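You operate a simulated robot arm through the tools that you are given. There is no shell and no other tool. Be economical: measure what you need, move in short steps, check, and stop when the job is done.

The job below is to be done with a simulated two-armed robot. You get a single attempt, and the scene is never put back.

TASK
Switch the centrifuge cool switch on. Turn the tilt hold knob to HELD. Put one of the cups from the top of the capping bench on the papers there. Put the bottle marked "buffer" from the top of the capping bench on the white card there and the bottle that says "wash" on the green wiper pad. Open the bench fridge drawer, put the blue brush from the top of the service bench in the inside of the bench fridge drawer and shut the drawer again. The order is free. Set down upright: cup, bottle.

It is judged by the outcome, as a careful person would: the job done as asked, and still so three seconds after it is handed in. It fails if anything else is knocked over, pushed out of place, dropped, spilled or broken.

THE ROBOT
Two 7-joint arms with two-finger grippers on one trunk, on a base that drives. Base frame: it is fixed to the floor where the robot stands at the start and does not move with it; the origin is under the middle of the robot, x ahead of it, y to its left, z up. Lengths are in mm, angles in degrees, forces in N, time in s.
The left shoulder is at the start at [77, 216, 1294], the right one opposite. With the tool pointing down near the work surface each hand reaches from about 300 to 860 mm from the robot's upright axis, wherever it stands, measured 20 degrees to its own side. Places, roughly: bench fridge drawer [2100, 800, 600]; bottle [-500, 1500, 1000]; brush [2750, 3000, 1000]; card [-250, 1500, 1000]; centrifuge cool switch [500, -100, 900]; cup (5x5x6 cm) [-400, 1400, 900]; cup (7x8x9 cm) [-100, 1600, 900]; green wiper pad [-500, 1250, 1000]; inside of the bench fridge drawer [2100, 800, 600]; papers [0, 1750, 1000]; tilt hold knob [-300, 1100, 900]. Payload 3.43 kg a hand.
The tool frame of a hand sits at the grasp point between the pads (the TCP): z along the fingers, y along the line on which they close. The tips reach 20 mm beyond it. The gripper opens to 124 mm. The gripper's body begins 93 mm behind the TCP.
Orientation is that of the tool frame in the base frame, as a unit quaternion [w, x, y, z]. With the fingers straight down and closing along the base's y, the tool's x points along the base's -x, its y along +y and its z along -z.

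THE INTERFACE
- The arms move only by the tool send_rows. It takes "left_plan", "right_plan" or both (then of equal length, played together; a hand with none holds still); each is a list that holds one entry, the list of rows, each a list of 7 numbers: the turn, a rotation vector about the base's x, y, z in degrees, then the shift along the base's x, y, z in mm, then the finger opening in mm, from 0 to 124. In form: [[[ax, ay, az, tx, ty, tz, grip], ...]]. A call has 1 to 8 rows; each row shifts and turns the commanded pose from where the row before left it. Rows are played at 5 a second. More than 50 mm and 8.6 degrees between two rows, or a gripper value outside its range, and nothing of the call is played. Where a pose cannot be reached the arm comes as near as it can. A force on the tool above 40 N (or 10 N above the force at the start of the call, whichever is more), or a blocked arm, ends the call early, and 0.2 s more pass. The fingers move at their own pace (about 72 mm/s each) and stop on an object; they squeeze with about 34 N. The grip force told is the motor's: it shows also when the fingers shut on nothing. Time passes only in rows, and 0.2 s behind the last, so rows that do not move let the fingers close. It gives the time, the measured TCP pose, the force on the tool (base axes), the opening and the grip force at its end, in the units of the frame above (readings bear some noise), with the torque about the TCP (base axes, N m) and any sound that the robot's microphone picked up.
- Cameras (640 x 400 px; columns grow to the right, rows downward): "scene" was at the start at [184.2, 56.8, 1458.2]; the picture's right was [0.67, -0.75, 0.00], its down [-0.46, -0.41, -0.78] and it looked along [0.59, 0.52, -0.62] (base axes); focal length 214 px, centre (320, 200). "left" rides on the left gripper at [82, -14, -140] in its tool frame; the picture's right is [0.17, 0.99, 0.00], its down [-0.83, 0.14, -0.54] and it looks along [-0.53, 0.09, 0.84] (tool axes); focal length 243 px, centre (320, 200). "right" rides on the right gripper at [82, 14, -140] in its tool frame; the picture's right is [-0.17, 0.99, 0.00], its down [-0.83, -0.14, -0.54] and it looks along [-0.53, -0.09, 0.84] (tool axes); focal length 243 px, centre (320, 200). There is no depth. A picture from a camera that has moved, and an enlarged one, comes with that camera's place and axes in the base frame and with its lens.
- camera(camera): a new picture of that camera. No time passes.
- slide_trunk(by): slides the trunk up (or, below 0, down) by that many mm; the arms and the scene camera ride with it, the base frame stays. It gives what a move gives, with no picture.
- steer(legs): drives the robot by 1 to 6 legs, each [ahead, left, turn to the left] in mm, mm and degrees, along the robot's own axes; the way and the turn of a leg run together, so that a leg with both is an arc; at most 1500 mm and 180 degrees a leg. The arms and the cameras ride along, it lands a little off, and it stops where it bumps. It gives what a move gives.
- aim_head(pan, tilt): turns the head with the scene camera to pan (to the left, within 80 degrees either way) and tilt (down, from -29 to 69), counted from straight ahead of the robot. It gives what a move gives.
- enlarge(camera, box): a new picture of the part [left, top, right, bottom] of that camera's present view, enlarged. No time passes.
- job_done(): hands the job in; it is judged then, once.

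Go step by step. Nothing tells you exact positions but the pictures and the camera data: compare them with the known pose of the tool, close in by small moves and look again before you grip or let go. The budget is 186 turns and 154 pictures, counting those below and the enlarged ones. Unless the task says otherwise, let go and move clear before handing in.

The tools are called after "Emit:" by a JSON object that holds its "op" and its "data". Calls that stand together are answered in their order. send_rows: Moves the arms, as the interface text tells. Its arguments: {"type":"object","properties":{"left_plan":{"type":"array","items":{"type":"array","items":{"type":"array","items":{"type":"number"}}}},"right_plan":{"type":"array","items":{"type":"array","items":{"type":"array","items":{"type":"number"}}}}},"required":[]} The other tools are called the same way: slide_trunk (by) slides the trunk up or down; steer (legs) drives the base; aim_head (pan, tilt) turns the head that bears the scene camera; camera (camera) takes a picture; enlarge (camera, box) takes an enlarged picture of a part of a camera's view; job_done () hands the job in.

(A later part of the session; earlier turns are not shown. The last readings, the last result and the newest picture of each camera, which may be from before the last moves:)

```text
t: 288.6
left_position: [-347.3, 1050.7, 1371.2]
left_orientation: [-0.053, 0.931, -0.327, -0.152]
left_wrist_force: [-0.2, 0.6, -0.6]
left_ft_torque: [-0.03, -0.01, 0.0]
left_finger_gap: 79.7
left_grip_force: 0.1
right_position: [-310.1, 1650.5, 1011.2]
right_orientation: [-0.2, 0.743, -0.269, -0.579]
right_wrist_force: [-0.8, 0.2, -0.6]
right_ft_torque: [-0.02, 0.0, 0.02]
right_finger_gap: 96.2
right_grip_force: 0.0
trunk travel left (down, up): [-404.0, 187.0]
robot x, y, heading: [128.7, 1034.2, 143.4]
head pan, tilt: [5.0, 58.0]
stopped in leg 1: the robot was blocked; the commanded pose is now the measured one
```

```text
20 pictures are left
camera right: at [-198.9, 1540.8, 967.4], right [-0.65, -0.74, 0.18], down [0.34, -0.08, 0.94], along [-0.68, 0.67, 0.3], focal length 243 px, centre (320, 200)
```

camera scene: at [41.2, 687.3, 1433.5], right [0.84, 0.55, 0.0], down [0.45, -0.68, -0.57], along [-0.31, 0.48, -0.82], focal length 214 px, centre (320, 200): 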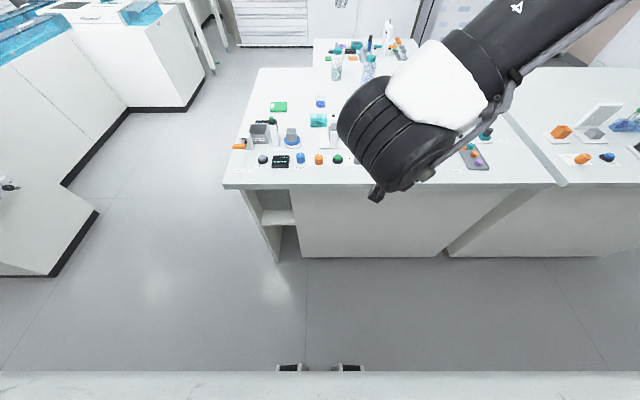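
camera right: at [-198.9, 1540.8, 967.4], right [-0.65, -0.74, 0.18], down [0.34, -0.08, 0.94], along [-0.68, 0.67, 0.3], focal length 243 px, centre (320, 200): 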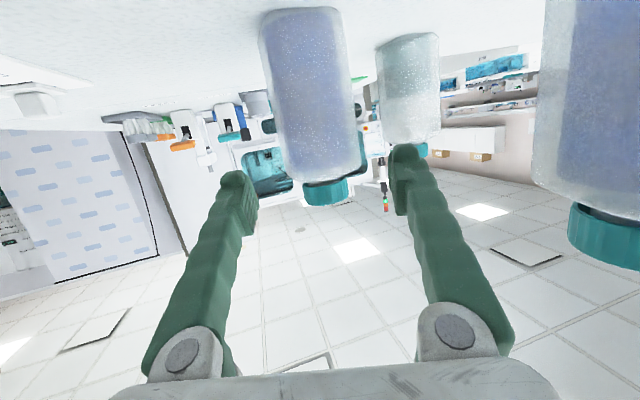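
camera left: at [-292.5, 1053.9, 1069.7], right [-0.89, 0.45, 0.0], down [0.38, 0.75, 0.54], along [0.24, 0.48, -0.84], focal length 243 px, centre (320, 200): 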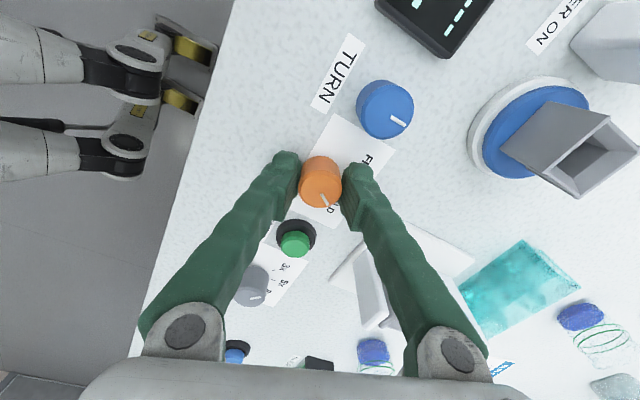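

Emit:
{"op": "send_rows", "data": {"right_plan": [[[0, 0, 0, -8, 6, -6, 96], [0, 0, 0, -8, 6, -6, 96], [0, 0, 0, 0, 0, 0, 80], [0, 0, 0, 0, 0, 0, 50], [0, 0, 0, 0, 0, 0, 30]]]}}

Emit:
{"op": "camera", "data": {"camera": "right"}}

```text
t: 289.8
left_position: [-345.6, 1046.7, 1371.9]
left_orientation: [-0.053, 0.931, -0.326, -0.153]
left_wrist_force: [-0.4, -0.3, 0.9]
left_ft_torque: [-0.01, 0.0, -0.01]
left_finger_gap: 80.0
left_grip_force: 0.1
right_position: [-325.4, 1648.5, 1003.7]
right_orientation: [-0.201, 0.742, -0.269, -0.58]
right_wrist_force: [0.8, -0.8, 0.6]
right_ft_torque: [-0.03, 0.02, 0.01]
right_finger_gap: 30.4
right_grip_force: 0.1
right hand out of reach, approached as far as the arm can: row 1, 2
trunk travel left (down, up): [-404.0, 187.0]
robot x, y, heading: [134.1, 1031.4, 143.6]
head pan, tilt: [5.0, 58.0]
```

```text
19 pictures are left
camera right: at [-212.9, 1539.1, 959.6], right [-0.65, -0.74, 0.17], down [0.34, -0.08, 0.94], along [-0.67, 0.67, 0.31], focal length 243 px, centre (320, 200)
```

right: 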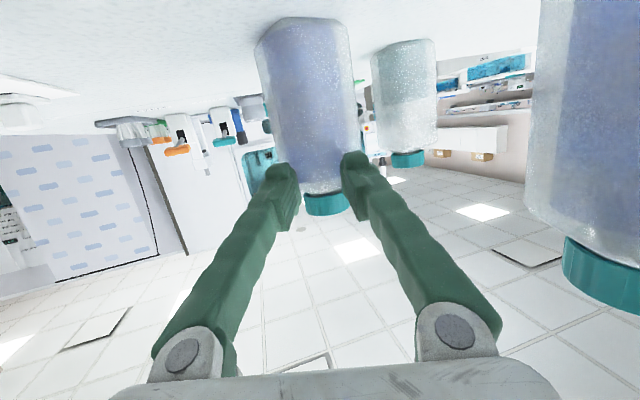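

The fingers closed short of the bottle; its centre is ~45 mm further. Lower height gives more reach, so I open, back off, reduce pitch to ~66° and go in at z≈958.

Emit:
{"op": "send_rows", "data": {"right_plan": [[[0, 0, 0, 16, -12, 0, 60], [0, 0, 0, 16, -12, 0, 100], [-5.4, -7.2, 0, 6, 8, -10, 100], [0, 0, 0, 0, 0, -20, 100], [0, 0, 0, 0, 0, -15, 100]]]}}

Emit:
{"op": "send_rows", "data": {"right_plan": [[[0, 0, 0, -16, 12, 0, 100], [0, 0, 0, -16, 12, 0, 100], [0, 0, 0, -16, 12, 0, 100]]]}}

Emit:
{"op": "camera", "data": {"camera": "right"}}

```text
refused: row 3 steps farther than a row can; nothing moved
```

```text
t: 290.6
left_position: [-345.3, 1047.6, 1372.3]
left_orientation: [-0.054, 0.931, -0.327, -0.154]
left_wrist_force: [-0.7, -0.4, 0.8]
left_ft_torque: [0.01, 0.01, 0.02]
left_finger_gap: 80.0
left_grip_force: 0.0
right_position: [-369.1, 1646.3, 1009.0]
right_orientation: [-0.202, 0.742, -0.269, -0.58]
right_wrist_force: [0.6, 1.4, 0.6]
right_ft_torque: [0.06, -0.05, -0.01]
right_finger_gap: 100.3
right_grip_force: 0.4
right hand out of reach, approached as far as the arm can: row 1, 2, 3
trunk travel left (down, up): [-404.0, 187.0]
robot x, y, heading: [132.9, 1030.3, 143.5]
head pan, tilt: [5.0, 58.0]
```

```text
18 pictures are left
camera right: at [-258.3, 1536.9, 964.5], right [-0.66, -0.74, 0.17], down [0.34, -0.08, 0.94], along [-0.67, 0.67, 0.31], focal length 243 px, centre (320, 200)
```

right: 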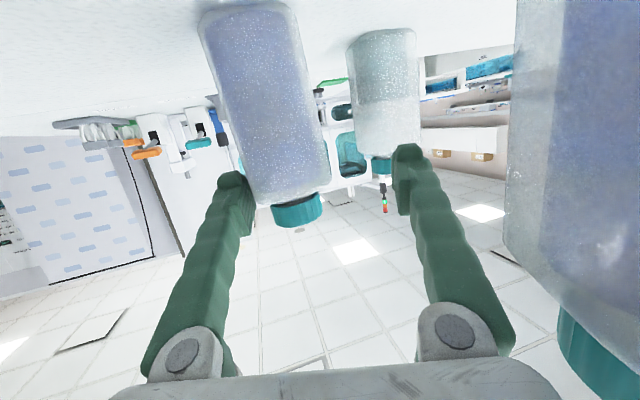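

I must not chain on a refused call. The bottle is undisturbed; I back off, shift right, and set the pitch in two smaller rows.

Emit:
{"op": "send_rows", "data": {"right_plan": [[[0, 0, 0, 20, -15, 0, 100], [0, 0, 0, 20, -15, 0, 100], [0, 0, 0, 12, 16, 0, 100], [0, 0, 0, 12, 16, 0, 100], [-2.7, -3.6, 0, 0, 0, -18, 100], [-2.7, -3.6, 0, 0, 0, -18, 100], [0, 0, 0, 0, 0, -12, 100]]]}}

Emit:
{"op": "camera", "data": {"camera": "right"}}

```text
t: 292.2
left_position: [-342.8, 1048.1, 1371.1]
left_orientation: [-0.054, 0.931, -0.326, -0.153]
left_wrist_force: [0.1, -0.3, 0.1]
left_ft_torque: [-0.03, -0.01, 0.01]
left_finger_gap: 79.9
left_grip_force: 0.0
right_position: [-305.8, 1635.8, 964.5]
right_orientation: [-0.182, 0.786, -0.283, -0.519]
right_wrist_force: [-0.4, 0.1, 0.0]
right_ft_torque: [-0.02, 0.0, 0.0]
right_finger_gap: 99.9
right_grip_force: 0.1
right hand out of reach, approached as far as the arm can: row 6
trunk travel left (down, up): [-404.0, 187.0]
robot x, y, heading: [127.6, 1031.0, 143.5]
head pan, tilt: [5.0, 58.0]
```

```text
17 pictures are left
camera right: at [-190.7, 1523.4, 945.4], right [-0.68, -0.72, 0.16], down [0.22, 0.01, 0.97], along [-0.7, 0.69, 0.15], focal length 243 px, centre (320, 200)
```

right: 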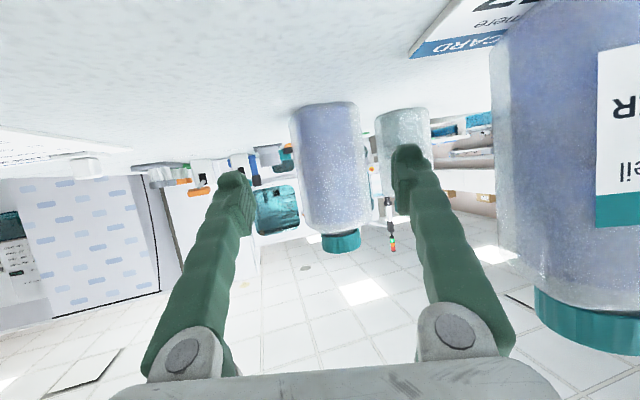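

Emit:
{"op": "send_rows", "data": {"right_plan": [[[0, 0, 0, -13, 10, -1, 100], [0, 0, 0, -13, 10, -1, 100], [0, 0, 0, -13, 10, -1, 100]]]}}

```text
t: 293.0
left_position: [-345.0, 1047.7, 1372.8]
left_orientation: [-0.055, 0.931, -0.325, -0.153]
left_wrist_force: [0.3, -0.1, 0.6]
left_ft_torque: [0.01, 0.0, 0.03]
left_finger_gap: 79.8
left_grip_force: 0.1
right_position: [-341.9, 1632.3, 966.9]
right_orientation: [-0.183, 0.786, -0.283, -0.519]
right_wrist_force: [0.4, -0.2, 0.2]
right_ft_torque: [0.01, 0.0, -0.01]
right_finger_gap: 99.9
right_grip_force: 0.1
right hand out of reach, approached as far as the arm can: row 1, 2, 3
trunk travel left (down, up): [-404.0, 187.0]
robot x, y, heading: [130.7, 1031.2, 143.5]
head pan, tilt: [5.0, 58.0]
```

The right arm's posture limits it ~40 mm short. The left arm is in a fresher posture, so I back away from the bench and test its downward reach in free space.

Emit:
{"op": "send_rows", "data": {"right_plan": [[[0, 0, 0, 24, -10, 5, 100], [0, 0, 0, 28, -16, 20, 100], [0, 0, 0, 20, -16, 35, 100], [0, 0, 0, 20, -20, 35, 124], [0, 0, 0, 15, -15, 40, 124]]]}}

Emit:
{"op": "enlarge", "data": {"camera": "scene", "box": [140, 20, 400, 180]}}

```text
t: 294.2
left_position: [-342.3, 1045.4, 1371.7]
left_orientation: [-0.055, 0.931, -0.327, -0.153]
left_wrist_force: [0.6, -0.2, 1.2]
left_ft_torque: [0.03, 0.01, 0.03]
left_finger_gap: 80.3
left_grip_force: 0.0
right_position: [-235.0, 1558.5, 1103.3]
right_orientation: [-0.181, 0.786, -0.281, -0.52]
right_wrist_force: [0.3, -1.6, -0.4]
right_ft_torque: [0.01, -0.01, -0.05]
right_finger_gap: 124.0
right_grip_force: 0.1
trunk travel left (down, up): [-404.0, 187.0]
robot x, y, heading: [132.5, 1028.0, 143.3]
head pan, tilt: [5.0, 58.0]
```

```text
2.46 times, centred on (270, 100) of scene
camera zoom: at [-31.1, 1145.0, 1382.9], right [0.52, 0.85, 0.0], down [0.72, -0.44, -0.53], along [-0.45, 0.28, -0.85], focal length 528 px, centre (443, 446)
```

zoom: 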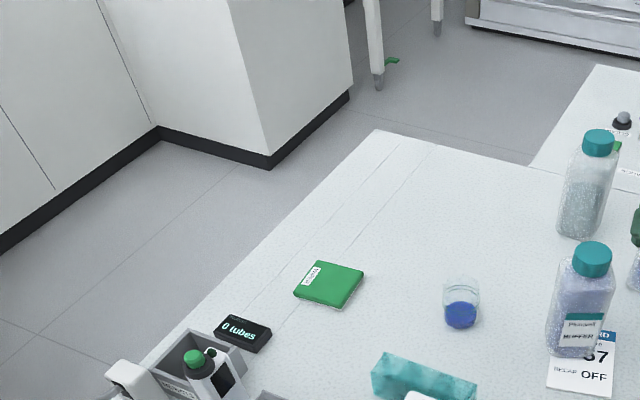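

Buffer is standing on the card. Now I back away to test the left arm.

Emit:
{"op": "steer", "data": {"legs": [[-600, 0, 0]]}}

Emit:
{"op": "slide_trunk", "data": {"by": 45}}

Emit:
{"op": "send_rows", "data": {"left_plan": [[[0, 0, 0, -20, 15, -43, 100], [0, 0, 0, -20, 15, -43, 100], [0, 0, 0, -20, 15, -43, 100], [0, 0, 0, -20, 15, -43, 100], [0, 0, 0, -20, 15, -43, 100], [0, 0, 0, -20, 15, -43, 100], [0, 0, 0, -20, 15, -43, 100], [0, 0, 0, -20, 15, -43, 100]]]}}

```text
t: 298.2
left_position: [127.9, 695.4, 1371.2]
left_orientation: [-0.053, 0.931, -0.326, -0.153]
left_wrist_force: [0.2, 0.4, -1.2]
left_ft_torque: [0.02, -0.01, -0.03]
left_finger_gap: 79.9
left_grip_force: 0.2
right_position: [236.4, 1206.7, 1102.8]
right_orientation: [-0.181, 0.786, -0.282, -0.519]
right_wrist_force: [-0.1, 0.2, -0.6]
right_ft_torque: [0.01, 0.04, 0.05]
right_finger_gap: 124.0
right_grip_force: 0.2
trunk travel left (down, up): [-404.0, 187.0]
robot x, y, heading: [598.0, 679.9, 143.1]
head pan, tilt: [5.0, 58.0]
```

```text
t: 299.1
left_position: [127.3, 697.0, 1415.5]
left_orientation: [-0.054, 0.931, -0.327, -0.153]
left_wrist_force: [-0.2, 0.2, -0.4]
left_ft_torque: [0.01, -0.02, -0.01]
left_finger_gap: 79.9
left_grip_force: 0.1
right_position: [235.0, 1207.5, 1147.0]
right_orientation: [-0.18, 0.787, -0.282, -0.519]
right_wrist_force: [0.3, 0.7, -0.2]
right_ft_torque: [-0.04, -0.03, -0.01]
right_finger_gap: 124.1
right_grip_force: 0.0
trunk travel left (down, up): [-449.0, 142.0]
robot x, y, heading: [601.0, 678.9, 143.2]
head pan, tilt: [5.0, 58.0]
```

```text
t: 300.9
left_position: [-34.0, 814.9, 1068.8]
left_orientation: [-0.055, 0.931, -0.328, -0.152]
left_wrist_force: [0.1, 0.3, 0.9]
left_ft_torque: [-0.03, -0.04, -0.01]
left_finger_gap: 99.9
left_grip_force: 0.1
right_position: [234.6, 1209.0, 1146.7]
right_orientation: [-0.18, 0.787, -0.282, -0.518]
right_wrist_force: [-0.2, 0.9, 0.1]
right_ft_torque: [-0.02, 0.0, 0.01]
right_finger_gap: 123.9
right_grip_force: 0.0
trunk travel left (down, up): [-449.0, 142.0]
robot x, y, heading: [601.7, 682.5, 143.4]
head pan, tilt: [5.0, 58.0]
```

Emit:
{"op": "send_rows", "data": {"left_plan": [[[0, 0, 0, -28, 21, -15, 100], [0, 0, 0, -28, 21, -15, 100], [0, 0, 0, -28, 21, -15, 100], [0, 0, 0, -28, 21, -15, 100], [0, 0, 0, -28, 21, -15, 100], [0, 0, 0, -28, 21, -15, 100], [0, 0, 0, -28, 21, 0, 100], [0, 0, 0, -28, 21, 0, 100]]]}}

```text
t: 302.7
left_position: [-169.2, 877.1, 1013.0]
left_orientation: [-0.054, 0.931, -0.328, -0.153]
left_wrist_force: [0.2, 0.1, 0.9]
left_ft_torque: [0.0, 0.02, -0.04]
left_finger_gap: 99.9
left_grip_force: 0.0
left hand out of reach, approached as far as the arm can: row 4, 5, 6, 7, 8
right_position: [237.0, 1207.4, 1147.2]
right_orientation: [-0.181, 0.786, -0.282, -0.519]
right_wrist_force: [0.4, 0.8, 0.2]
right_ft_torque: [-0.01, 0.02, 0.01]
right_finger_gap: 124.2
right_grip_force: 0.1
trunk travel left (down, up): [-449.0, 142.0]
robot x, y, heading: [602.8, 680.7, 143.4]
head pan, tilt: [5.0, 58.0]
```

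The left arm reaches much further (737 mm even at a small pitch). I test it with more pitch.

Emit:
{"op": "send_rows", "data": {"left_plan": [[[4.8, 6.4, 0, 10, -7, 0, 100], [4.8, 6.4, 0, 10, -7, 0, 100], [4.8, 6.4, 0, 0, 0, 0, 100], [4.6, 6.2, 0, 0, 0, 0, 100], [0, 0, 4, -20, 15, -5, 100], [0, 0, 4, -20, 15, -5, 100], [0, 0, 0, -20, 15, -5, 100], [0, 0, 0, -20, 15, -5, 100]]]}}

```text
t: 304.5
left_position: [-232.8, 922.5, 995.7]
left_orientation: [-0.103, 0.872, -0.241, -0.413]
left_wrist_force: [0.0, -0.1, -0.4]
left_ft_torque: [0.01, -0.02, 0.02]
left_finger_gap: 100.2
left_grip_force: 0.0
right_position: [236.3, 1208.4, 1146.8]
right_orientation: [-0.181, 0.787, -0.283, -0.518]
right_wrist_force: [0.8, 0.9, -0.9]
right_ft_torque: [0.05, 0.0, 0.0]
right_finger_gap: 124.0
right_grip_force: 0.0
trunk travel left (down, up): [-449.0, 142.0]
robot x, y, heading: [603.9, 679.4, 143.1]
head pan, tilt: [5.0, 58.0]
```

The left arm reaches 815+ mm ahead. I fold it back and up, square up with the bench, and drive in for the wash bottle.

Emit:
{"op": "send_rows", "data": {"left_plan": [[[0, 0, 0, 32, -24, 25, 100], [0, 0, 0, 32, -24, 25, 100], [0, 0, 0, 32, -24, 25, 100], [0, 0, 0, 32, -24, 25, 100], [0, 0, 0, 24, -18, 25, 100]]]}}

Emit:
{"op": "steer", "data": {"legs": [[0, 0, -19.5], [0, -45, 0], [540, 0, 0]]}}

Emit:
{"op": "camera", "data": {"camera": "left"}}

```text
t: 305.7
left_position: [-97.9, 805.7, 1115.2]
left_orientation: [-0.105, 0.872, -0.243, -0.41]
left_wrist_force: [0.2, 0.0, -0.2]
left_ft_torque: [0.01, 0.01, 0.0]
left_finger_gap: 99.7
left_grip_force: 0.1
left hand out of reach, approached as far as the arm can: row 5
right_position: [235.5, 1206.1, 1149.1]
right_orientation: [-0.181, 0.786, -0.281, -0.519]
right_wrist_force: [-0.7, -0.5, 0.2]
right_ft_torque: [-0.03, 0.06, -0.03]
right_finger_gap: 124.1
right_grip_force: 0.2
trunk travel left (down, up): [-449.0, 142.0]
robot x, y, heading: [602.8, 679.1, 143.3]
head pan, tilt: [5.0, 58.0]
```

```text
t: 311.9
left_position: [-272.1, 1526.2, 1116.1]
left_orientation: [-0.176, 0.816, -0.392, -0.387]
left_wrist_force: [0.2, -0.6, -0.3]
left_ft_torque: [0.04, 0.0, 0.04]
left_finger_gap: 99.7
left_grip_force: 0.1
right_position: [178.7, 1788.0, 1147.6]
right_orientation: [-0.268, 0.726, -0.414, -0.48]
right_wrist_force: [0.1, -0.1, 0.2]
right_ft_torque: [0.03, 0.01, 0.01]
right_finger_gap: 124.1
right_grip_force: 0.0
trunk travel left (down, up): [-449.0, 142.0]
robot x, y, heading: [342.7, 1165.9, 123.1]
head pan, tilt: [5.0, 58.0]
```

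```text
15 pictures are left
camera left: at [-160.5, 1411.5, 1142.0], right [-0.7, -0.71, -0.11], down [-0.17, 0.01, 0.99], along [-0.69, 0.71, -0.13], focal length 243 px, centre (320, 200)
```

left: 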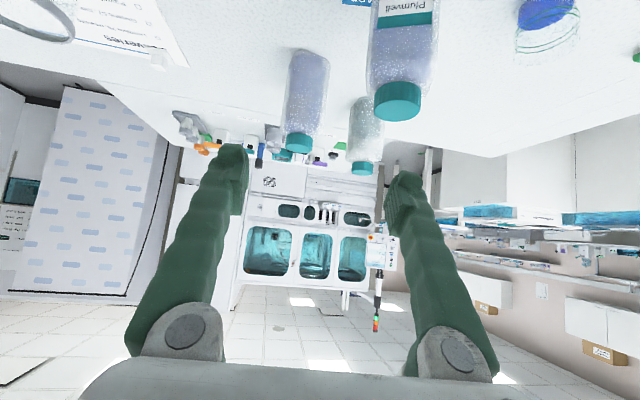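

The wash bottle is at about (-347, 1659). I extend over the top of it.

Emit:
{"op": "send_rows", "data": {"left_plan": [[[0, 0, 0, -19, 33, -4, 110], [0, 0, 0, -19, 33, -6, 110], [0, 0, 0, -19, 33, -10, 110], [0, 0, 0, -18, 33, -14, 110]]]}}

Emit:
{"op": "camera", "data": {"camera": "left"}}

```text
t: 312.9
left_position: [-348.9, 1663.9, 1081.8]
left_orientation: [-0.177, 0.815, -0.393, -0.388]
left_wrist_force: [-0.2, 0.2, -0.2]
left_ft_torque: [-0.03, 0.02, 0.0]
left_finger_gap: 109.9
left_grip_force: 0.1
right_position: [176.7, 1788.6, 1147.4]
right_orientation: [-0.267, 0.726, -0.415, -0.479]
right_wrist_force: [0.3, -0.1, -0.2]
right_ft_torque: [0.01, -0.04, 0.06]
right_finger_gap: 123.7
right_grip_force: 0.0
trunk travel left (down, up): [-449.0, 142.0]
robot x, y, heading: [338.2, 1166.2, 123.3]
head pan, tilt: [5.0, 58.0]
```

```text
14 pictures are left
camera left: at [-237.3, 1548.0, 1107.8], right [-0.7, -0.7, -0.11], down [-0.17, 0.01, 0.99], along [-0.69, 0.71, -0.13], focal length 243 px, centre (320, 200)
```

left: 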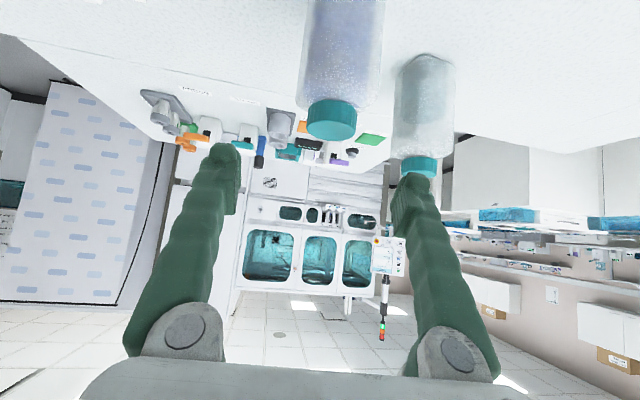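

Centred over it. I descend and close.

Emit:
{"op": "send_rows", "data": {"left_plan": [[[0, 0, 0, -4, -4, -33, 110], [0, 0, 0, 0, 0, -33, 110], [0, 0, 0, 0, 0, -30, 110], [0, 0, 0, 0, 0, 0, 80], [0, 0, 0, 0, 0, 0, 40], [0, 0, 0, 0, 0, 0, 30], [0, 0, 0, 0, 0, 0, 30]]]}}

```text
t: 314.4
left_position: [-349.5, 1657.3, 984.2]
left_orientation: [-0.176, 0.816, -0.392, -0.387]
left_wrist_force: [0.4, -0.4, -0.3]
left_ft_torque: [-0.04, 0.1, 0.05]
left_finger_gap: 57.9
left_grip_force: 34.4
right_position: [178.4, 1786.5, 1148.9]
right_orientation: [-0.269, 0.725, -0.414, -0.48]
right_wrist_force: [-0.8, -0.1, -1.1]
right_ft_torque: [-0.01, 0.0, 0.0]
right_finger_gap: 123.9
right_grip_force: 0.1
trunk travel left (down, up): [-449.0, 142.0]
robot x, y, heading: [340.4, 1165.0, 123.1]
head pan, tilt: [5.0, 58.0]
```

Gripped. I lift it 100 mm and draw back slightly.

Emit:
{"op": "send_rows", "data": {"left_plan": [[[0, 0, 0, 0, 0, 20, 30], [0, 0, 0, 2, -3, 40, 30], [0, 0, 0, 6, -10, 40, 30], [0, 0, 0, 10, -16, 5, 30]]]}}

Emit:
{"op": "camera", "data": {"camera": "left"}}

```text
t: 315.4
left_position: [-334.3, 1624.6, 1088.7]
left_orientation: [-0.176, 0.816, -0.392, -0.387]
left_wrist_force: [-0.6, 0.5, -1.4]
left_ft_torque: [-0.03, -0.06, -0.06]
left_finger_gap: 57.7
left_grip_force: 33.8
right_position: [177.4, 1787.0, 1147.8]
right_orientation: [-0.269, 0.725, -0.415, -0.48]
right_wrist_force: [-1.1, -0.6, -0.1]
right_ft_torque: [-0.04, 0.01, -0.04]
right_finger_gap: 124.1
right_grip_force: 0.0
trunk travel left (down, up): [-449.0, 142.0]
robot x, y, heading: [342.3, 1163.3, 122.9]
head pan, tilt: [5.0, 58.0]
```

```text
13 pictures are left
camera left: at [-223.0, 1510.8, 1115.9], right [-0.7, -0.71, -0.11], down [-0.17, 0.01, 0.99], along [-0.69, 0.71, -0.13], focal length 243 px, centre (320, 200)
```

left: 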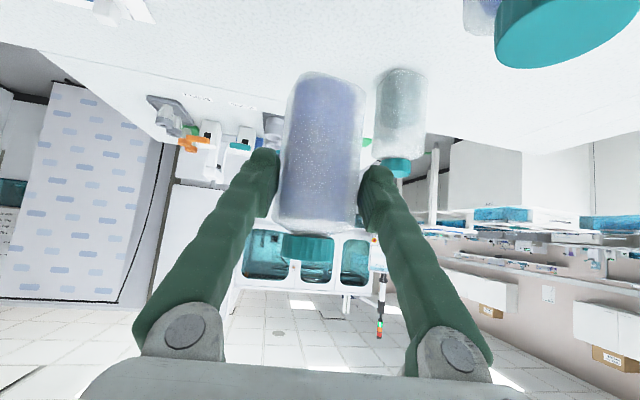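

Emit:
{"op": "steer", "data": {"legs": [[0, 381, 0], [-135, 0, 0]]}}

Emit:
{"op": "camera", "data": {"camera": "left"}}

```text
t: 322.2
left_position: [-582.0, 1303.7, 1088.2]
left_orientation: [-0.176, 0.816, -0.393, -0.385]
left_wrist_force: [0.2, -0.2, -3.9]
left_ft_torque: [-0.03, -0.02, 0.0]
left_finger_gap: 57.3
left_grip_force: 33.7
right_position: [-70.1, 1464.5, 1146.8]
right_orientation: [-0.268, 0.726, -0.415, -0.479]
right_wrist_force: [0.5, 0.0, 0.2]
right_ft_torque: [-0.01, -0.03, -0.02]
right_finger_gap: 123.9
right_grip_force: 0.1
trunk travel left (down, up): [-449.0, 142.0]
robot x, y, heading: [90.0, 843.7, 123.2]
head pan, tilt: [5.0, 58.0]
```

```text
12 pictures are left
camera left: at [-470.6, 1188.8, 1114.6], right [-0.7, -0.71, -0.11], down [-0.17, 0.01, 0.99], along [-0.69, 0.71, -0.13], focal length 243 px, centre (320, 200)
```

left: 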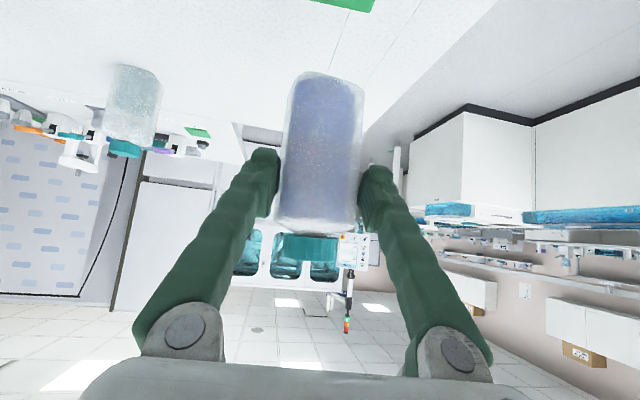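

Right above the green pad. I lower until contact.

Emit:
{"op": "send_rows", "data": {"left_plan": [[[0, 0, 0, 0, -1, -35, 30], [0, 0, 0, 0, -1, -35, 30], [0, 0, 0, 0, 0, -14, 30], [0, 0, 0, 0, 0, -5, 30], [0, 0, 0, 0, 0, -4, 30], [0, 0, 0, 0, 0, -3, 30]]]}}

```text
t: 323.6
left_position: [-580.8, 1300.8, 998.5]
left_orientation: [-0.178, 0.815, -0.391, -0.389]
left_wrist_force: [-0.4, 1.0, 12.0]
left_ft_torque: [0.05, 0.42, -0.06]
left_finger_gap: 57.2
left_grip_force: 34.1
right_position: [-68.0, 1463.5, 1147.5]
right_orientation: [-0.269, 0.725, -0.415, -0.48]
right_wrist_force: [-0.7, -0.1, -0.3]
right_ft_torque: [-0.03, 0.02, 0.01]
right_finger_gap: 123.9
right_grip_force: 0.1
trunk travel left (down, up): [-449.0, 142.0]
robot x, y, heading: [93.1, 844.7, 123.1]
head pan, tilt: [5.0, 58.0]
```

Emit:
{"op": "send_rows", "data": {"left_plan": [[[0, 0, 0, 0, 0, -1, 40], [0, 0, 0, 0, 0, 1, 60], [0, 0, 0, 0, 0, 1, 85], [0, 0, 0, 0, 0, 0, 110], [0, 0, 0, 2, -3, 35, 110], [0, 0, 0, 6, -8, 40, 110], [0, 0, 0, 16, -24, 35, 110], [0, 0, 0, 20, -30, 25, 110]]]}}

Emit:
{"op": "aim_head", "data": {"pan": 38, "tilt": 45}}

Emit:
{"op": "camera", "data": {"camera": "scene"}}

```text
t: 325.4
left_position: [-535.4, 1232.7, 1130.3]
left_orientation: [-0.175, 0.817, -0.391, -0.387]
left_wrist_force: [0.7, 0.2, 0.6]
left_ft_torque: [0.02, 0.01, -0.01]
left_finger_gap: 109.9
left_grip_force: 0.1
right_position: [-67.5, 1462.9, 1148.0]
right_orientation: [-0.269, 0.724, -0.415, -0.48]
right_wrist_force: [-1.6, -0.6, -0.9]
right_ft_torque: [-0.07, -0.01, -0.02]
right_finger_gap: 124.1
right_grip_force: 0.1
trunk travel left (down, up): [-449.0, 142.0]
robot x, y, heading: [95.9, 841.0, 123.5]
head pan, tilt: [5.0, 58.0]
```

```text
t: 326.4
left_position: [-536.4, 1235.7, 1130.8]
left_orientation: [-0.176, 0.816, -0.392, -0.388]
left_wrist_force: [0.4, 0.4, 0.1]
left_ft_torque: [0.01, 0.01, 0.01]
left_finger_gap: 110.0
left_grip_force: 0.1
right_position: [-68.7, 1464.1, 1147.9]
right_orientation: [-0.269, 0.725, -0.414, -0.48]
right_wrist_force: [0.4, 0.1, 0.5]
right_ft_torque: [0.01, 0.0, 0.02]
right_finger_gap: 123.8
right_grip_force: 0.0
trunk travel left (down, up): [-449.0, 142.0]
robot x, y, heading: [96.7, 841.6, 123.1]
head pan, tilt: [38.0, 45.0]
```

```text
11 pictures are left
camera scene: at [-46.3, 967.6, 1446.9], right [0.32, 0.95, 0.0], down [0.67, -0.23, -0.71], along [-0.67, 0.23, -0.71], focal length 214 px, centre (320, 200)
```

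scene: 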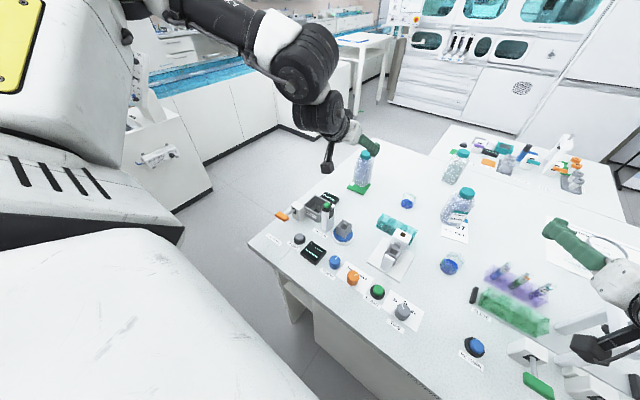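

Wash stands on the green pad, buffer on the card, cup on the papers. Next the fridge drawer and brush: I fold both arms in and back away from the bench.

Emit:
{"op": "send_rows", "data": {"left_plan": [[[0, 0, 0, 22, -34, 20, 110], [0, 0, 0, 22, -34, 20, 110], [0, 0, 0, 22, -34, 20, 110], [0, 0, 0, 22, -34, 20, 110], [0, 0, 0, 22, -34, 20, 110]]], "right_plan": [[[0, 0, 0, 22, -34, 20, 124], [0, 0, 0, 22, -34, 20, 124], [0, 0, 0, 22, -34, 20, 124], [0, 0, 0, 22, -34, 20, 124], [0, 0, 0, 22, -34, 20, 124]]]}}

Emit:
{"op": "steer", "data": {"legs": [[-330, 0, 0]]}}

Emit:
{"op": "aim_head", "data": {"pan": -80, "tilt": 30}}

Emit:
{"op": "camera", "data": {"camera": "scene"}}

```text
t: 327.6
left_position: [-518.5, 1071.8, 1241.8]
left_orientation: [-0.178, 0.814, -0.395, -0.387]
left_wrist_force: [-0.7, -0.8, -1.4]
left_ft_torque: [0.01, 0.0, 0.03]
left_finger_gap: 110.1
left_grip_force: 0.1
left hand out of reach, approached as far as the arm can: row 1, 2, 3, 4, 5
right_position: [-77.4, 1399.1, 1218.5]
right_orientation: [-0.269, 0.724, -0.416, -0.479]
right_wrist_force: [0.9, 0.0, -0.5]
right_ft_torque: [-0.02, 0.02, 0.02]
right_finger_gap: 123.9
right_grip_force: 0.1
right hand out of reach, approached as far as the arm can: row 1, 2, 3, 4, 5
trunk travel left (down, up): [-449.0, 142.0]
robot x, y, heading: [95.3, 839.4, 122.9]
head pan, tilt: [38.0, 45.0]
```

```text
t: 330.1
left_position: [-342.9, 799.2, 1241.1]
left_orientation: [-0.176, 0.816, -0.393, -0.387]
left_wrist_force: [0.2, 0.4, -0.6]
left_ft_torque: [0.0, -0.02, 0.0]
left_finger_gap: 110.0
left_grip_force: 0.0
right_position: [98.7, 1126.0, 1216.9]
right_orientation: [-0.267, 0.727, -0.414, -0.478]
right_wrist_force: [0.7, -0.5, -0.3]
right_ft_torque: [-0.01, -0.01, 0.03]
right_finger_gap: 123.9
right_grip_force: 0.2
trunk travel left (down, up): [-449.0, 142.0]
robot x, y, heading: [272.6, 567.6, 123.2]
head pan, tilt: [38.0, 45.0]
```

```text
t: 332.1
left_position: [-341.5, 798.9, 1241.3]
left_orientation: [-0.177, 0.815, -0.393, -0.387]
left_wrist_force: [-0.2, -0.1, 0.5]
left_ft_torque: [-0.03, 0.05, 0.01]
left_finger_gap: 109.9
left_grip_force: 0.0
right_position: [98.5, 1125.3, 1216.8]
right_orientation: [-0.268, 0.726, -0.414, -0.479]
right_wrist_force: [-0.2, 0.1, 0.2]
right_ft_torque: [0.01, -0.01, -0.04]
right_finger_gap: 123.9
right_grip_force: 0.1
trunk travel left (down, up): [-449.0, 142.0]
robot x, y, heading: [277.9, 568.1, 123.3]
head pan, tilt: [-80.0, 30.0]
```

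```text
10 pictures are left
camera scene: at [276.0, 728.6, 1469.6], right [0.69, -0.73, 0.0], down [-0.36, -0.34, -0.87], along [0.63, 0.59, -0.5], focal length 214 px, centre (320, 200)
```

scene: 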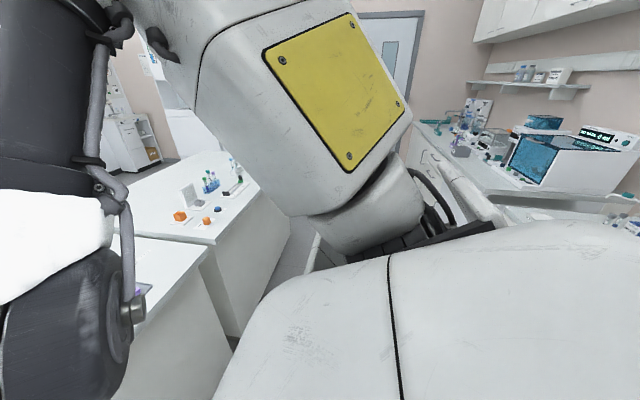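

I raise the trunk and drive along the aisle toward the fridge drawer, then turn to face that counter.

Emit:
{"op": "slide_trunk", "data": {"by": 135}}

Emit:
{"op": "steer", "data": {"legs": [[0, -1480, 0]]}}

Emit:
{"op": "steer", "data": {"legs": [[0, 0, -90], [0, 0, -90]]}}

Emit:
{"op": "aim_head", "data": {"pan": 10, "tilt": 45}}

Emit:
{"op": "camera", "data": {"camera": "scene"}}

```text
t: 333.7
left_position: [-342.6, 799.9, 1374.9]
left_orientation: [-0.175, 0.817, -0.392, -0.385]
left_wrist_force: [0.0, -0.4, 0.0]
left_ft_torque: [-0.03, -0.03, 0.06]
left_finger_gap: 110.2
left_grip_force: 0.0
right_position: [98.4, 1126.2, 1351.6]
right_orientation: [-0.268, 0.726, -0.414, -0.479]
right_wrist_force: [-0.2, -0.4, -0.1]
right_ft_torque: [-0.01, 0.04, 0.01]
right_finger_gap: 124.0
right_grip_force: 0.1
trunk travel left (down, up): [-584.0, 7.0]
robot x, y, heading: [271.9, 570.1, 123.5]
head pan, tilt: [-80.0, 30.0]
```

```text
t: 353.5
left_position: [887.0, 1609.7, 1377.5]
left_orientation: [-0.175, 0.817, -0.389, -0.388]
left_wrist_force: [0.9, 0.6, 0.3]
left_ft_torque: [0.0, -0.03, 0.0]
left_finger_gap: 110.0
left_grip_force: 0.0
right_position: [1325.1, 1939.7, 1352.5]
right_orientation: [-0.266, 0.728, -0.411, -0.48]
right_wrist_force: [0.5, -0.2, 0.6]
right_ft_torque: [-0.01, -0.02, 0.01]
right_finger_gap: 124.0
right_grip_force: 0.2
trunk travel left (down, up): [-584.0, 7.0]
robot x, y, heading: [1506.6, 1386.9, 123.9]
head pan, tilt: [-80.0, 30.0]
```

```text
t: 364.5
left_position: [2118.2, 1149.6, 1376.0]
left_orientation: [0.386, 0.395, 0.814, -0.178]
left_wrist_force: [0.9, -0.7, -0.3]
left_ft_torque: [-0.05, -0.01, -0.02]
left_finger_gap: 110.3
left_grip_force: 0.0
right_position: [1675.4, 827.3, 1352.4]
right_orientation: [0.478, 0.417, 0.724, -0.27]
right_wrist_force: [-0.1, 0.8, 0.7]
right_ft_torque: [0.0, 0.0, 0.02]
right_finger_gap: 123.9
right_grip_force: 0.0
trunk travel left (down, up): [-584.0, 7.0]
robot x, y, heading: [1508.2, 1384.4, -57.3]
head pan, tilt: [-80.0, 30.0]
```

```text
t: 366.1
left_position: [2118.3, 1149.7, 1375.8]
left_orientation: [0.386, 0.396, 0.814, -0.179]
left_wrist_force: [0.0, 0.2, 0.1]
left_ft_torque: [0.0, -0.02, 0.02]
left_finger_gap: 110.1
left_grip_force: 0.0
right_position: [1674.3, 827.9, 1352.3]
right_orientation: [0.477, 0.418, 0.724, -0.27]
right_wrist_force: [0.0, 0.2, -0.6]
right_ft_torque: [0.01, 0.01, -0.01]
right_finger_gap: 123.9
right_grip_force: 0.0
trunk travel left (down, up): [-584.0, 7.0]
robot x, y, heading: [1502.8, 1386.3, -57.3]
head pan, tilt: [10.0, 45.0]
```

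```text
9 pictures are left
camera scene: at [1570.6, 1311.6, 1601.3], right [-0.73, -0.68, 0.0], down [-0.48, 0.52, -0.71], along [0.48, -0.52, -0.71], focal length 214 px, centre (320, 200)
```

scene: 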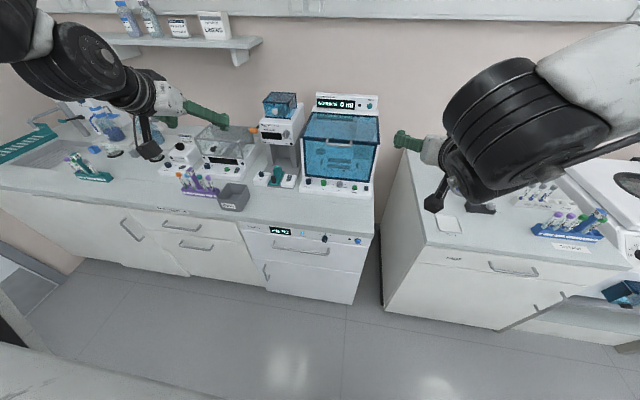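

I see the fridge unit under the counter with a display and a drawer handle. I enlarge it.

Emit:
{"op": "enlarge", "data": {"camera": "scene", "box": [225, 205, 385, 310]}}

```text
3.81 times, centred on (305, 258) of scene
camera zoom: at [1570.6, 1311.6, 1601.3], right [-0.73, -0.68, 0.0], down [-0.48, 0.52, -0.71], along [0.48, -0.52, -0.71], focal length 817 px, centre (377, -19)
```

zoom: 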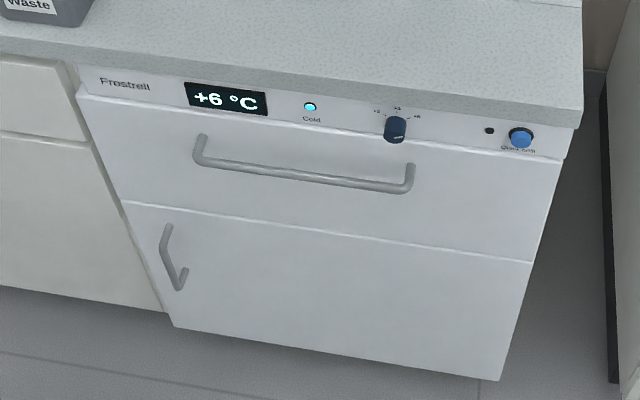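

The drawer has a horizontal bar handle, centre about (2000, 980, 733). I turn the left hand to point straight down and then crosswise (yaw -90°), so the fingers can grip the bar front and back.

Emit:
{"op": "send_rows", "data": {"left_plan": [[[7, 4.5, 0, -8, 12, 0, 80], [7, 4.5, 0, -8, 12, 0, 80], [7, 4.5, 0, -8, 12, 0, 80], [7, 4.5, 0, -8, 12, 0, 80], [7, 4.5, 0, -8, 12, 0, 80], [7, 4.5, 0, -8, 12, 0, 80]]]}}

Emit:
{"op": "slide_trunk", "data": {"by": -280}}

```text
t: 367.6
left_position: [2071.6, 1220.4, 1374.4]
left_orientation: [0.021, 0.455, 0.889, 0.038]
left_wrist_force: [0.6, -0.4, -1.3]
left_ft_torque: [0.04, 0.04, 0.01]
left_finger_gap: 80.1
left_grip_force: 0.0
right_position: [1676.4, 825.1, 1351.3]
right_orientation: [0.478, 0.417, 0.725, -0.27]
right_wrist_force: [0.4, -0.2, 0.0]
right_ft_torque: [-0.03, -0.02, -0.01]
right_finger_gap: 124.2
right_grip_force: 0.0
trunk travel left (down, up): [-584.0, 7.0]
robot x, y, heading: [1504.9, 1382.2, -56.9]
head pan, tilt: [10.0, 45.0]
```

```text
t: 370.4
left_position: [2070.5, 1221.7, 1096.7]
left_orientation: [0.024, 0.455, 0.889, 0.037]
left_wrist_force: [0.4, 0.1, -0.7]
left_ft_torque: [-0.02, 0.01, 0.04]
left_finger_gap: 80.1
left_grip_force: 0.0
right_position: [1680.5, 818.0, 1015.2]
right_orientation: [0.428, 0.432, 0.755, -0.243]
right_wrist_force: [0.0, 0.4, 0.2]
right_ft_torque: [0.02, -0.03, 0.0]
right_finger_gap: 124.0
right_grip_force: 0.1
trunk travel left (down, up): [-304.0, 287.0]
robot x, y, heading: [1503.1, 1385.2, -57.3]
head pan, tilt: [10.0, 45.0]
```

Emit:
{"op": "send_rows", "data": {"left_plan": [[[-2.5, 4.4, 0, 0, 0, 0, 80], [0, 0, -8.5, -5, -15, 0, 80], [0, 0, -8.5, -5, -15, 0, 80], [0, 0, -8.5, -5, -15, 0, 80], [0, 0, -8.5, -5, -15, 0, 80], [0, 0, -8.5, -5, -15, 0, 80], [0, 0, -8.5, -5, -15, 0, 80], [0, 0, -8.5, -5, -15, 0, 80]]], "right_plan": [[[0, 0, 0, -10, 20, 20, 100], [0, 0, 0, -10, 20, 20, 100], [0, 0, 0, -10, 20, 20, 100], [0, 0, 0, -10, 20, 20, 100], [0, 0, 0, 0, 0, 0, 100], [0, 0, 0, 0, 0, 0, 100], [0, 0, 0, 0, 0, 0, 100], [0, 0, 0, 0, 0, 0, 100]]]}}

Emit:
{"op": "send_rows", "data": {"left_plan": [[[0, 0, -8.5, 0, 0, -30, 60], [0, 0, -8.5, 0, 0, -30, 60], [0, 0, -8.5, 0, 0, -30, 60], [0, 0, -8, 0, 0, -30, 60]]]}}

```text
t: 372.2
left_position: [2033.9, 1115.3, 1096.5]
left_orientation: [-0.001, 0.838, 0.546, 0.001]
left_wrist_force: [0.7, -0.7, 0.3]
left_ft_torque: [0.02, -0.03, -0.04]
left_finger_gap: 80.1
left_grip_force: 0.0
right_position: [1681.2, 818.6, 1014.8]
right_orientation: [0.428, 0.433, 0.755, -0.243]
right_wrist_force: [0.1, -0.2, -0.4]
right_ft_torque: [-0.04, 0.01, -0.05]
right_finger_gap: 99.8
right_grip_force: 0.0
right hand out of reach, approached as far as the arm can: row 1, 2, 3, 4
trunk travel left (down, up): [-304.0, 287.0]
robot x, y, heading: [1504.3, 1389.4, -57.0]
head pan, tilt: [10.0, 45.0]
```

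```text
t: 373.2
left_position: [2034.0, 1118.9, 975.7]
left_orientation: [-0.001, 0.96, 0.279, 0.001]
left_wrist_force: [-0.8, -0.3, 0.5]
left_ft_torque: [-0.03, 0.02, -0.02]
left_finger_gap: 59.8
left_grip_force: 0.1
right_position: [1682.1, 817.3, 1015.6]
right_orientation: [0.427, 0.433, 0.755, -0.244]
right_wrist_force: [-0.2, -0.1, 0.3]
right_ft_torque: [0.0, -0.01, -0.04]
right_finger_gap: 99.9
right_grip_force: 0.1
trunk travel left (down, up): [-304.0, 287.0]
robot x, y, heading: [1504.9, 1382.1, -56.9]
head pan, tilt: [10.0, 45.0]
```

The countertop overhangs the bar, so the hand must point forward horizontally with fingers above and below the bar. I pitch the left hand up by 90°.

Emit:
{"op": "send_rows", "data": {"left_plan": [[[-6.87, -4.47, 0, -5, 8, 0, 60], [-6.87, -4.47, 0, -5, 8, 0, 60], [-6.87, -4.47, 0, -5, 8, 0, 60], [-6.87, -4.47, 0, -5, 8, -10, 60], [-6.87, -4.47, 0, -5, 8, -10, 60], [-6.87, -4.47, 0, -5, 8, -10, 60], [-6.87, -4.47, 0, -5, 8, -10, 60], [-6.87, -4.47, 0, -5, 8, -10, 60]]]}}

Emit:
{"op": "send_rows", "data": {"left_plan": [[[-6.87, -4.47, 0, 0, 0, -20, 60], [-6.87, -4.47, 0, 0, 0, -20, 60], [-6.87, -4.47, 0, 0, 0, -20, 60]]]}}

```text
t: 375.0
left_position: [2085.5, 1062.3, 924.9]
left_orientation: [0.495, 0.822, 0.24, 0.145]
left_wrist_force: [-0.2, 0.1, 0.4]
left_ft_torque: [-0.02, 0.01, -0.04]
left_finger_gap: 60.1
left_grip_force: 0.1
left hand out of reach, approached as far as the arm can: row 3, 4, 5, 6, 7, 8
right_position: [1682.6, 820.5, 1016.0]
right_orientation: [0.428, 0.432, 0.756, -0.244]
right_wrist_force: [0.4, 0.5, 0.0]
right_ft_torque: [0.0, 0.01, -0.07]
right_finger_gap: 100.1
right_grip_force: 0.0
trunk travel left (down, up): [-304.0, 287.0]
robot x, y, heading: [1504.1, 1384.2, -56.8]
head pan, tilt: [10.0, 45.0]
```

```text
t: 375.8
left_position: [2088.0, 1048.8, 871.6]
left_orientation: [0.656, 0.7, 0.204, 0.194]
left_wrist_force: [-0.3, -0.4, 0.5]
left_ft_torque: [0.01, 0.04, -0.02]
left_finger_gap: 60.0
left_grip_force: 0.0
left hand out of reach, approached as far as the arm can: row 3
right_position: [1681.2, 817.4, 1015.7]
right_orientation: [0.428, 0.433, 0.755, -0.243]
right_wrist_force: [-0.2, -0.4, 0.1]
right_ft_torque: [0.01, 0.04, 0.02]
right_finger_gap: 99.9
right_grip_force: 0.1
trunk travel left (down, up): [-304.0, 287.0]
robot x, y, heading: [1500.2, 1386.4, -57.3]
head pan, tilt: [10.0, 45.0]
```

The hand now points at the drawer. I back off 150, shift right 100, and lower the trunk to bar height.

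Emit:
{"op": "steer", "data": {"legs": [[-150, -100, 0]]}}

Emit:
{"op": "slide_trunk", "data": {"by": -135}}

Emit:
{"op": "camera", "data": {"camera": "left"}}

```text
t: 377.8
left_position: [1924.4, 1122.4, 872.0]
left_orientation: [0.655, 0.702, 0.204, 0.193]
left_wrist_force: [0.4, 0.3, 0.4]
left_ft_torque: [0.01, -0.01, 0.0]
left_finger_gap: 60.1
left_grip_force: 0.0
right_position: [1517.9, 890.5, 1014.6]
right_orientation: [0.429, 0.433, 0.755, -0.243]
right_wrist_force: [-0.6, -0.2, 0.3]
right_ft_torque: [0.0, -0.03, 0.02]
right_finger_gap: 99.8
right_grip_force: 0.0
trunk travel left (down, up): [-304.0, 287.0]
robot x, y, heading: [1341.3, 1454.9, -57.2]
head pan, tilt: [10.0, 45.0]
```

```text
t: 379.4
left_position: [1925.4, 1120.4, 686.0]
left_orientation: [0.619, 0.733, 0.215, 0.183]
left_wrist_force: [-0.1, -0.1, 1.1]
left_ft_torque: [0.02, -0.02, -0.02]
left_finger_gap: 60.0
left_grip_force: 0.1
right_position: [1526.0, 876.4, 820.4]
right_orientation: [0.383, 0.445, 0.779, -0.219]
right_wrist_force: [0.2, -0.6, 0.1]
right_ft_torque: [-0.01, 0.02, 0.01]
right_finger_gap: 100.1
right_grip_force: 0.1
trunk travel left (down, up): [-169.0, 422.0]
robot x, y, heading: [1338.8, 1457.6, -56.9]
head pan, tilt: [10.0, 45.0]
```

```text
7 pictures are left
camera left: at [1916.8, 1282.7, 696.1], right [0.22, -0.05, 0.97], down [-0.97, -0.02, 0.22], along [0.01, -1.0, -0.05], focal length 243 px, centre (320, 200)
```

left: 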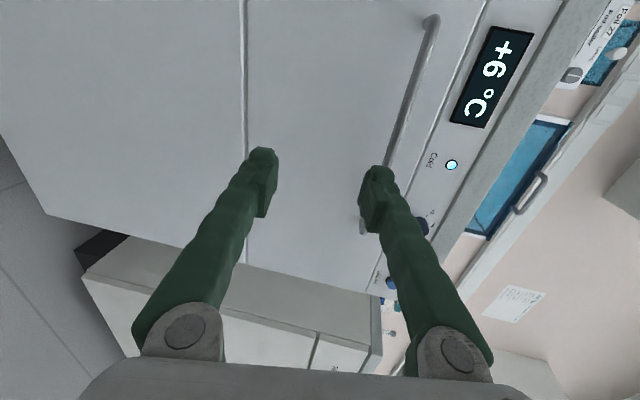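

The bar is at z≈752, 172 mm ahead, nearly centred on the hand. I raise to that height, level the pitch and move forward.

Emit:
{"op": "send_rows", "data": {"left_plan": [[[-6.7, -4.4, 0, 0, 0, 33, 70], [0, 0, 0, 0, 0, 33, 70], [0, 0, 0, 23, -35, 0, 70], [0, 0, 0, 23, -35, 0, 70], [0, 0, 0, 23, -35, 0, 70]]]}}

```text
t: 380.6
left_position: [1978.7, 1021.5, 784.3]
left_orientation: [0.668, 0.687, 0.203, 0.201]
left_wrist_force: [0.3, 0.1, 0.1]
left_ft_torque: [-0.02, 0.0, -0.02]
left_finger_gap: 70.3
left_grip_force: 0.0
left hand out of reach, approached as far as the arm can: row 1, 4, 5
right_position: [1525.5, 876.4, 821.0]
right_orientation: [0.383, 0.446, 0.779, -0.219]
right_wrist_force: [-0.2, -0.8, 0.6]
right_ft_torque: [0.01, -0.01, 0.01]
right_finger_gap: 100.1
right_grip_force: 0.1
trunk travel left (down, up): [-169.0, 422.0]
robot x, y, heading: [1340.3, 1457.3, -57.3]
head pan, tilt: [10.0, 45.0]
```

Emit:
{"op": "slide_trunk", "data": {"by": -32}}

Emit:
{"op": "camera", "data": {"camera": "left"}}

```text
t: 381.4
left_position: [1979.2, 1024.8, 750.5]
left_orientation: [0.669, 0.687, 0.201, 0.2]
left_wrist_force: [-0.2, 0.0, -0.1]
left_ft_torque: [0.02, 0.03, -0.02]
left_finger_gap: 70.2
left_grip_force: 0.0
right_position: [1527.5, 873.3, 773.4]
right_orientation: [0.372, 0.448, 0.785, -0.212]
right_wrist_force: [0.3, -0.6, -0.1]
right_ft_torque: [0.01, -0.02, -0.04]
right_finger_gap: 100.1
right_grip_force: 0.0
trunk travel left (down, up): [-137.0, 454.0]
robot x, y, heading: [1341.5, 1460.2, -57.3]
head pan, tilt: [10.0, 45.0]
```

```text
6 pictures are left
camera left: at [1971.4, 1187.2, 741.2], right [0.15, 0.06, 0.99], down [-0.99, 0.0, 0.15], along [0.01, -1.0, 0.06], focal length 243 px, centre (320, 200)
```

left: 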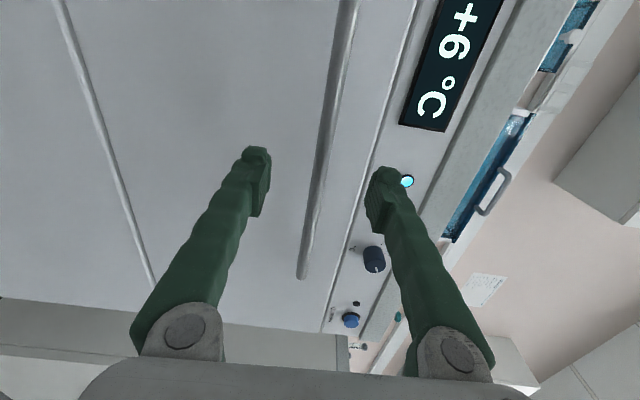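

The bar is centred between the fingers. I drive forward 58 mm and close.

Emit:
{"op": "steer", "data": {"legs": [[58, 0, 0]]}}

Emit:
{"op": "send_rows", "data": {"left_plan": [[[0, 0, 0, 0, 0, 0, 40], [0, 0, 0, 0, 0, 0, 10], [0, 0, 0, 0, 0, 0, 5], [0, 0, 0, 0, 0, 0, 5]]]}}

```text
t: 382.4
left_position: [2005.4, 984.2, 747.0]
left_orientation: [0.667, 0.691, 0.2, 0.197]
left_wrist_force: [0.8, -0.3, 0.2]
left_ft_torque: [-0.02, 0.01, 0.01]
left_finger_gap: 70.3
left_grip_force: 0.1
right_position: [1556.4, 829.0, 771.6]
right_orientation: [0.371, 0.448, 0.786, -0.212]
right_wrist_force: [-0.4, -0.7, -0.7]
right_ft_torque: [0.02, 0.01, 0.02]
right_finger_gap: 100.1
right_grip_force: 0.0
trunk travel left (down, up): [-137.0, 454.0]
robot x, y, heading: [1370.6, 1412.9, -57.4]
head pan, tilt: [10.0, 45.0]
stopped in leg 1: the force on the tool passed its limit at 77 N (the readings are from after the stop); the commanded pose is now the measured one
```

```text
t: 383.4
left_position: [2006.0, 985.9, 747.8]
left_orientation: [0.667, 0.69, 0.199, 0.196]
left_wrist_force: [0.3, -0.6, 0.4]
left_ft_torque: [-0.01, 0.01, -0.01]
left_finger_gap: 4.9
left_grip_force: 0.0
right_position: [1556.6, 829.1, 773.5]
right_orientation: [0.372, 0.448, 0.785, -0.212]
right_wrist_force: [0.0, 0.0, -0.6]
right_ft_torque: [-0.04, 0.01, -0.02]
right_finger_gap: 99.9
right_grip_force: 0.0
trunk travel left (down, up): [-137.0, 454.0]
robot x, y, heading: [1363.7, 1413.3, -57.5]
head pan, tilt: [10.0, 45.0]
```

Emit:
{"op": "camera", "data": {"camera": "left"}}

```text
5 pictures are left
camera left: at [1998.4, 1146.4, 738.9], right [0.15, 0.06, 0.99], down [-0.99, 0.0, 0.15], along [0.01, -1.0, 0.06], focal length 243 px, centre (320, 200)
```

left: 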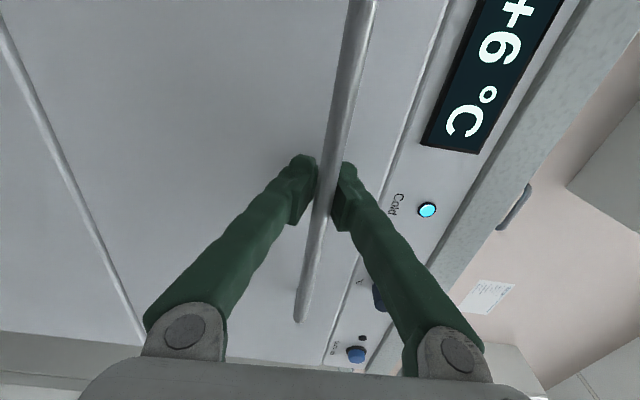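

Emit:
{"op": "send_rows", "data": {"left_plan": [[[0, 0, 0, 0, 0, 0, 0], [0, 0, 0, 0, 0, 0, 0]]]}}

```text
t: 384.0
left_position: [2005.4, 984.4, 748.7]
left_orientation: [0.668, 0.69, 0.2, 0.197]
left_wrist_force: [3.9, -1.2, 7.4]
left_ft_torque: [0.04, 0.14, -0.01]
left_finger_gap: 0.0
left_grip_force: 34.0
right_position: [1555.6, 829.2, 773.7]
right_orientation: [0.371, 0.448, 0.785, -0.212]
right_wrist_force: [0.0, -0.5, -0.1]
right_ft_torque: [0.04, -0.02, 0.01]
right_finger_gap: 99.5
right_grip_force: 0.1
trunk travel left (down, up): [-137.0, 454.0]
robot x, y, heading: [1367.8, 1415.6, -57.3]
head pan, tilt: [10.0, 45.0]
```

The bar lies inside the triangle between the closed fingers, so the hand is hooked round it. I pull by driving back.

Emit:
{"op": "steer", "data": {"legs": [[-280, 0, 0]]}}

```text
t: 386.3
left_position: [1851.9, 1214.5, 747.6]
left_orientation: [0.668, 0.69, 0.197, 0.196]
left_wrist_force: [-0.1, -1.8, 9.1]
left_ft_torque: [0.04, 0.12, 0.01]
left_finger_gap: 0.2
left_grip_force: 33.6
right_position: [1401.7, 1062.2, 773.1]
right_orientation: [0.372, 0.449, 0.784, -0.213]
right_wrist_force: [-0.2, -0.3, 0.3]
right_ft_torque: [0.01, 0.02, 0.0]
right_finger_gap: 99.8
right_grip_force: 0.0
trunk travel left (down, up): [-137.0, 454.0]
robot x, y, heading: [1219.0, 1652.2, -57.7]
head pan, tilt: [10.0, 45.0]
```

Emit:
{"op": "camera", "data": {"camera": "scene"}}

```text
4 pictures are left
camera scene: at [1389.6, 1407.7, 1115.6], right [-0.74, -0.68, 0.0], down [-0.48, 0.52, -0.71], along [0.48, -0.52, -0.71], focal length 214 px, centre (320, 200)
```

scene: 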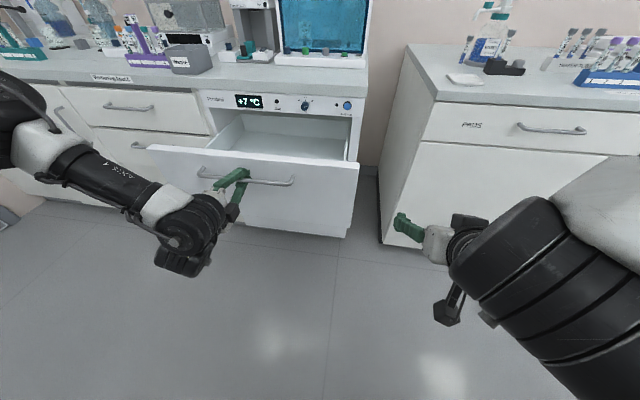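

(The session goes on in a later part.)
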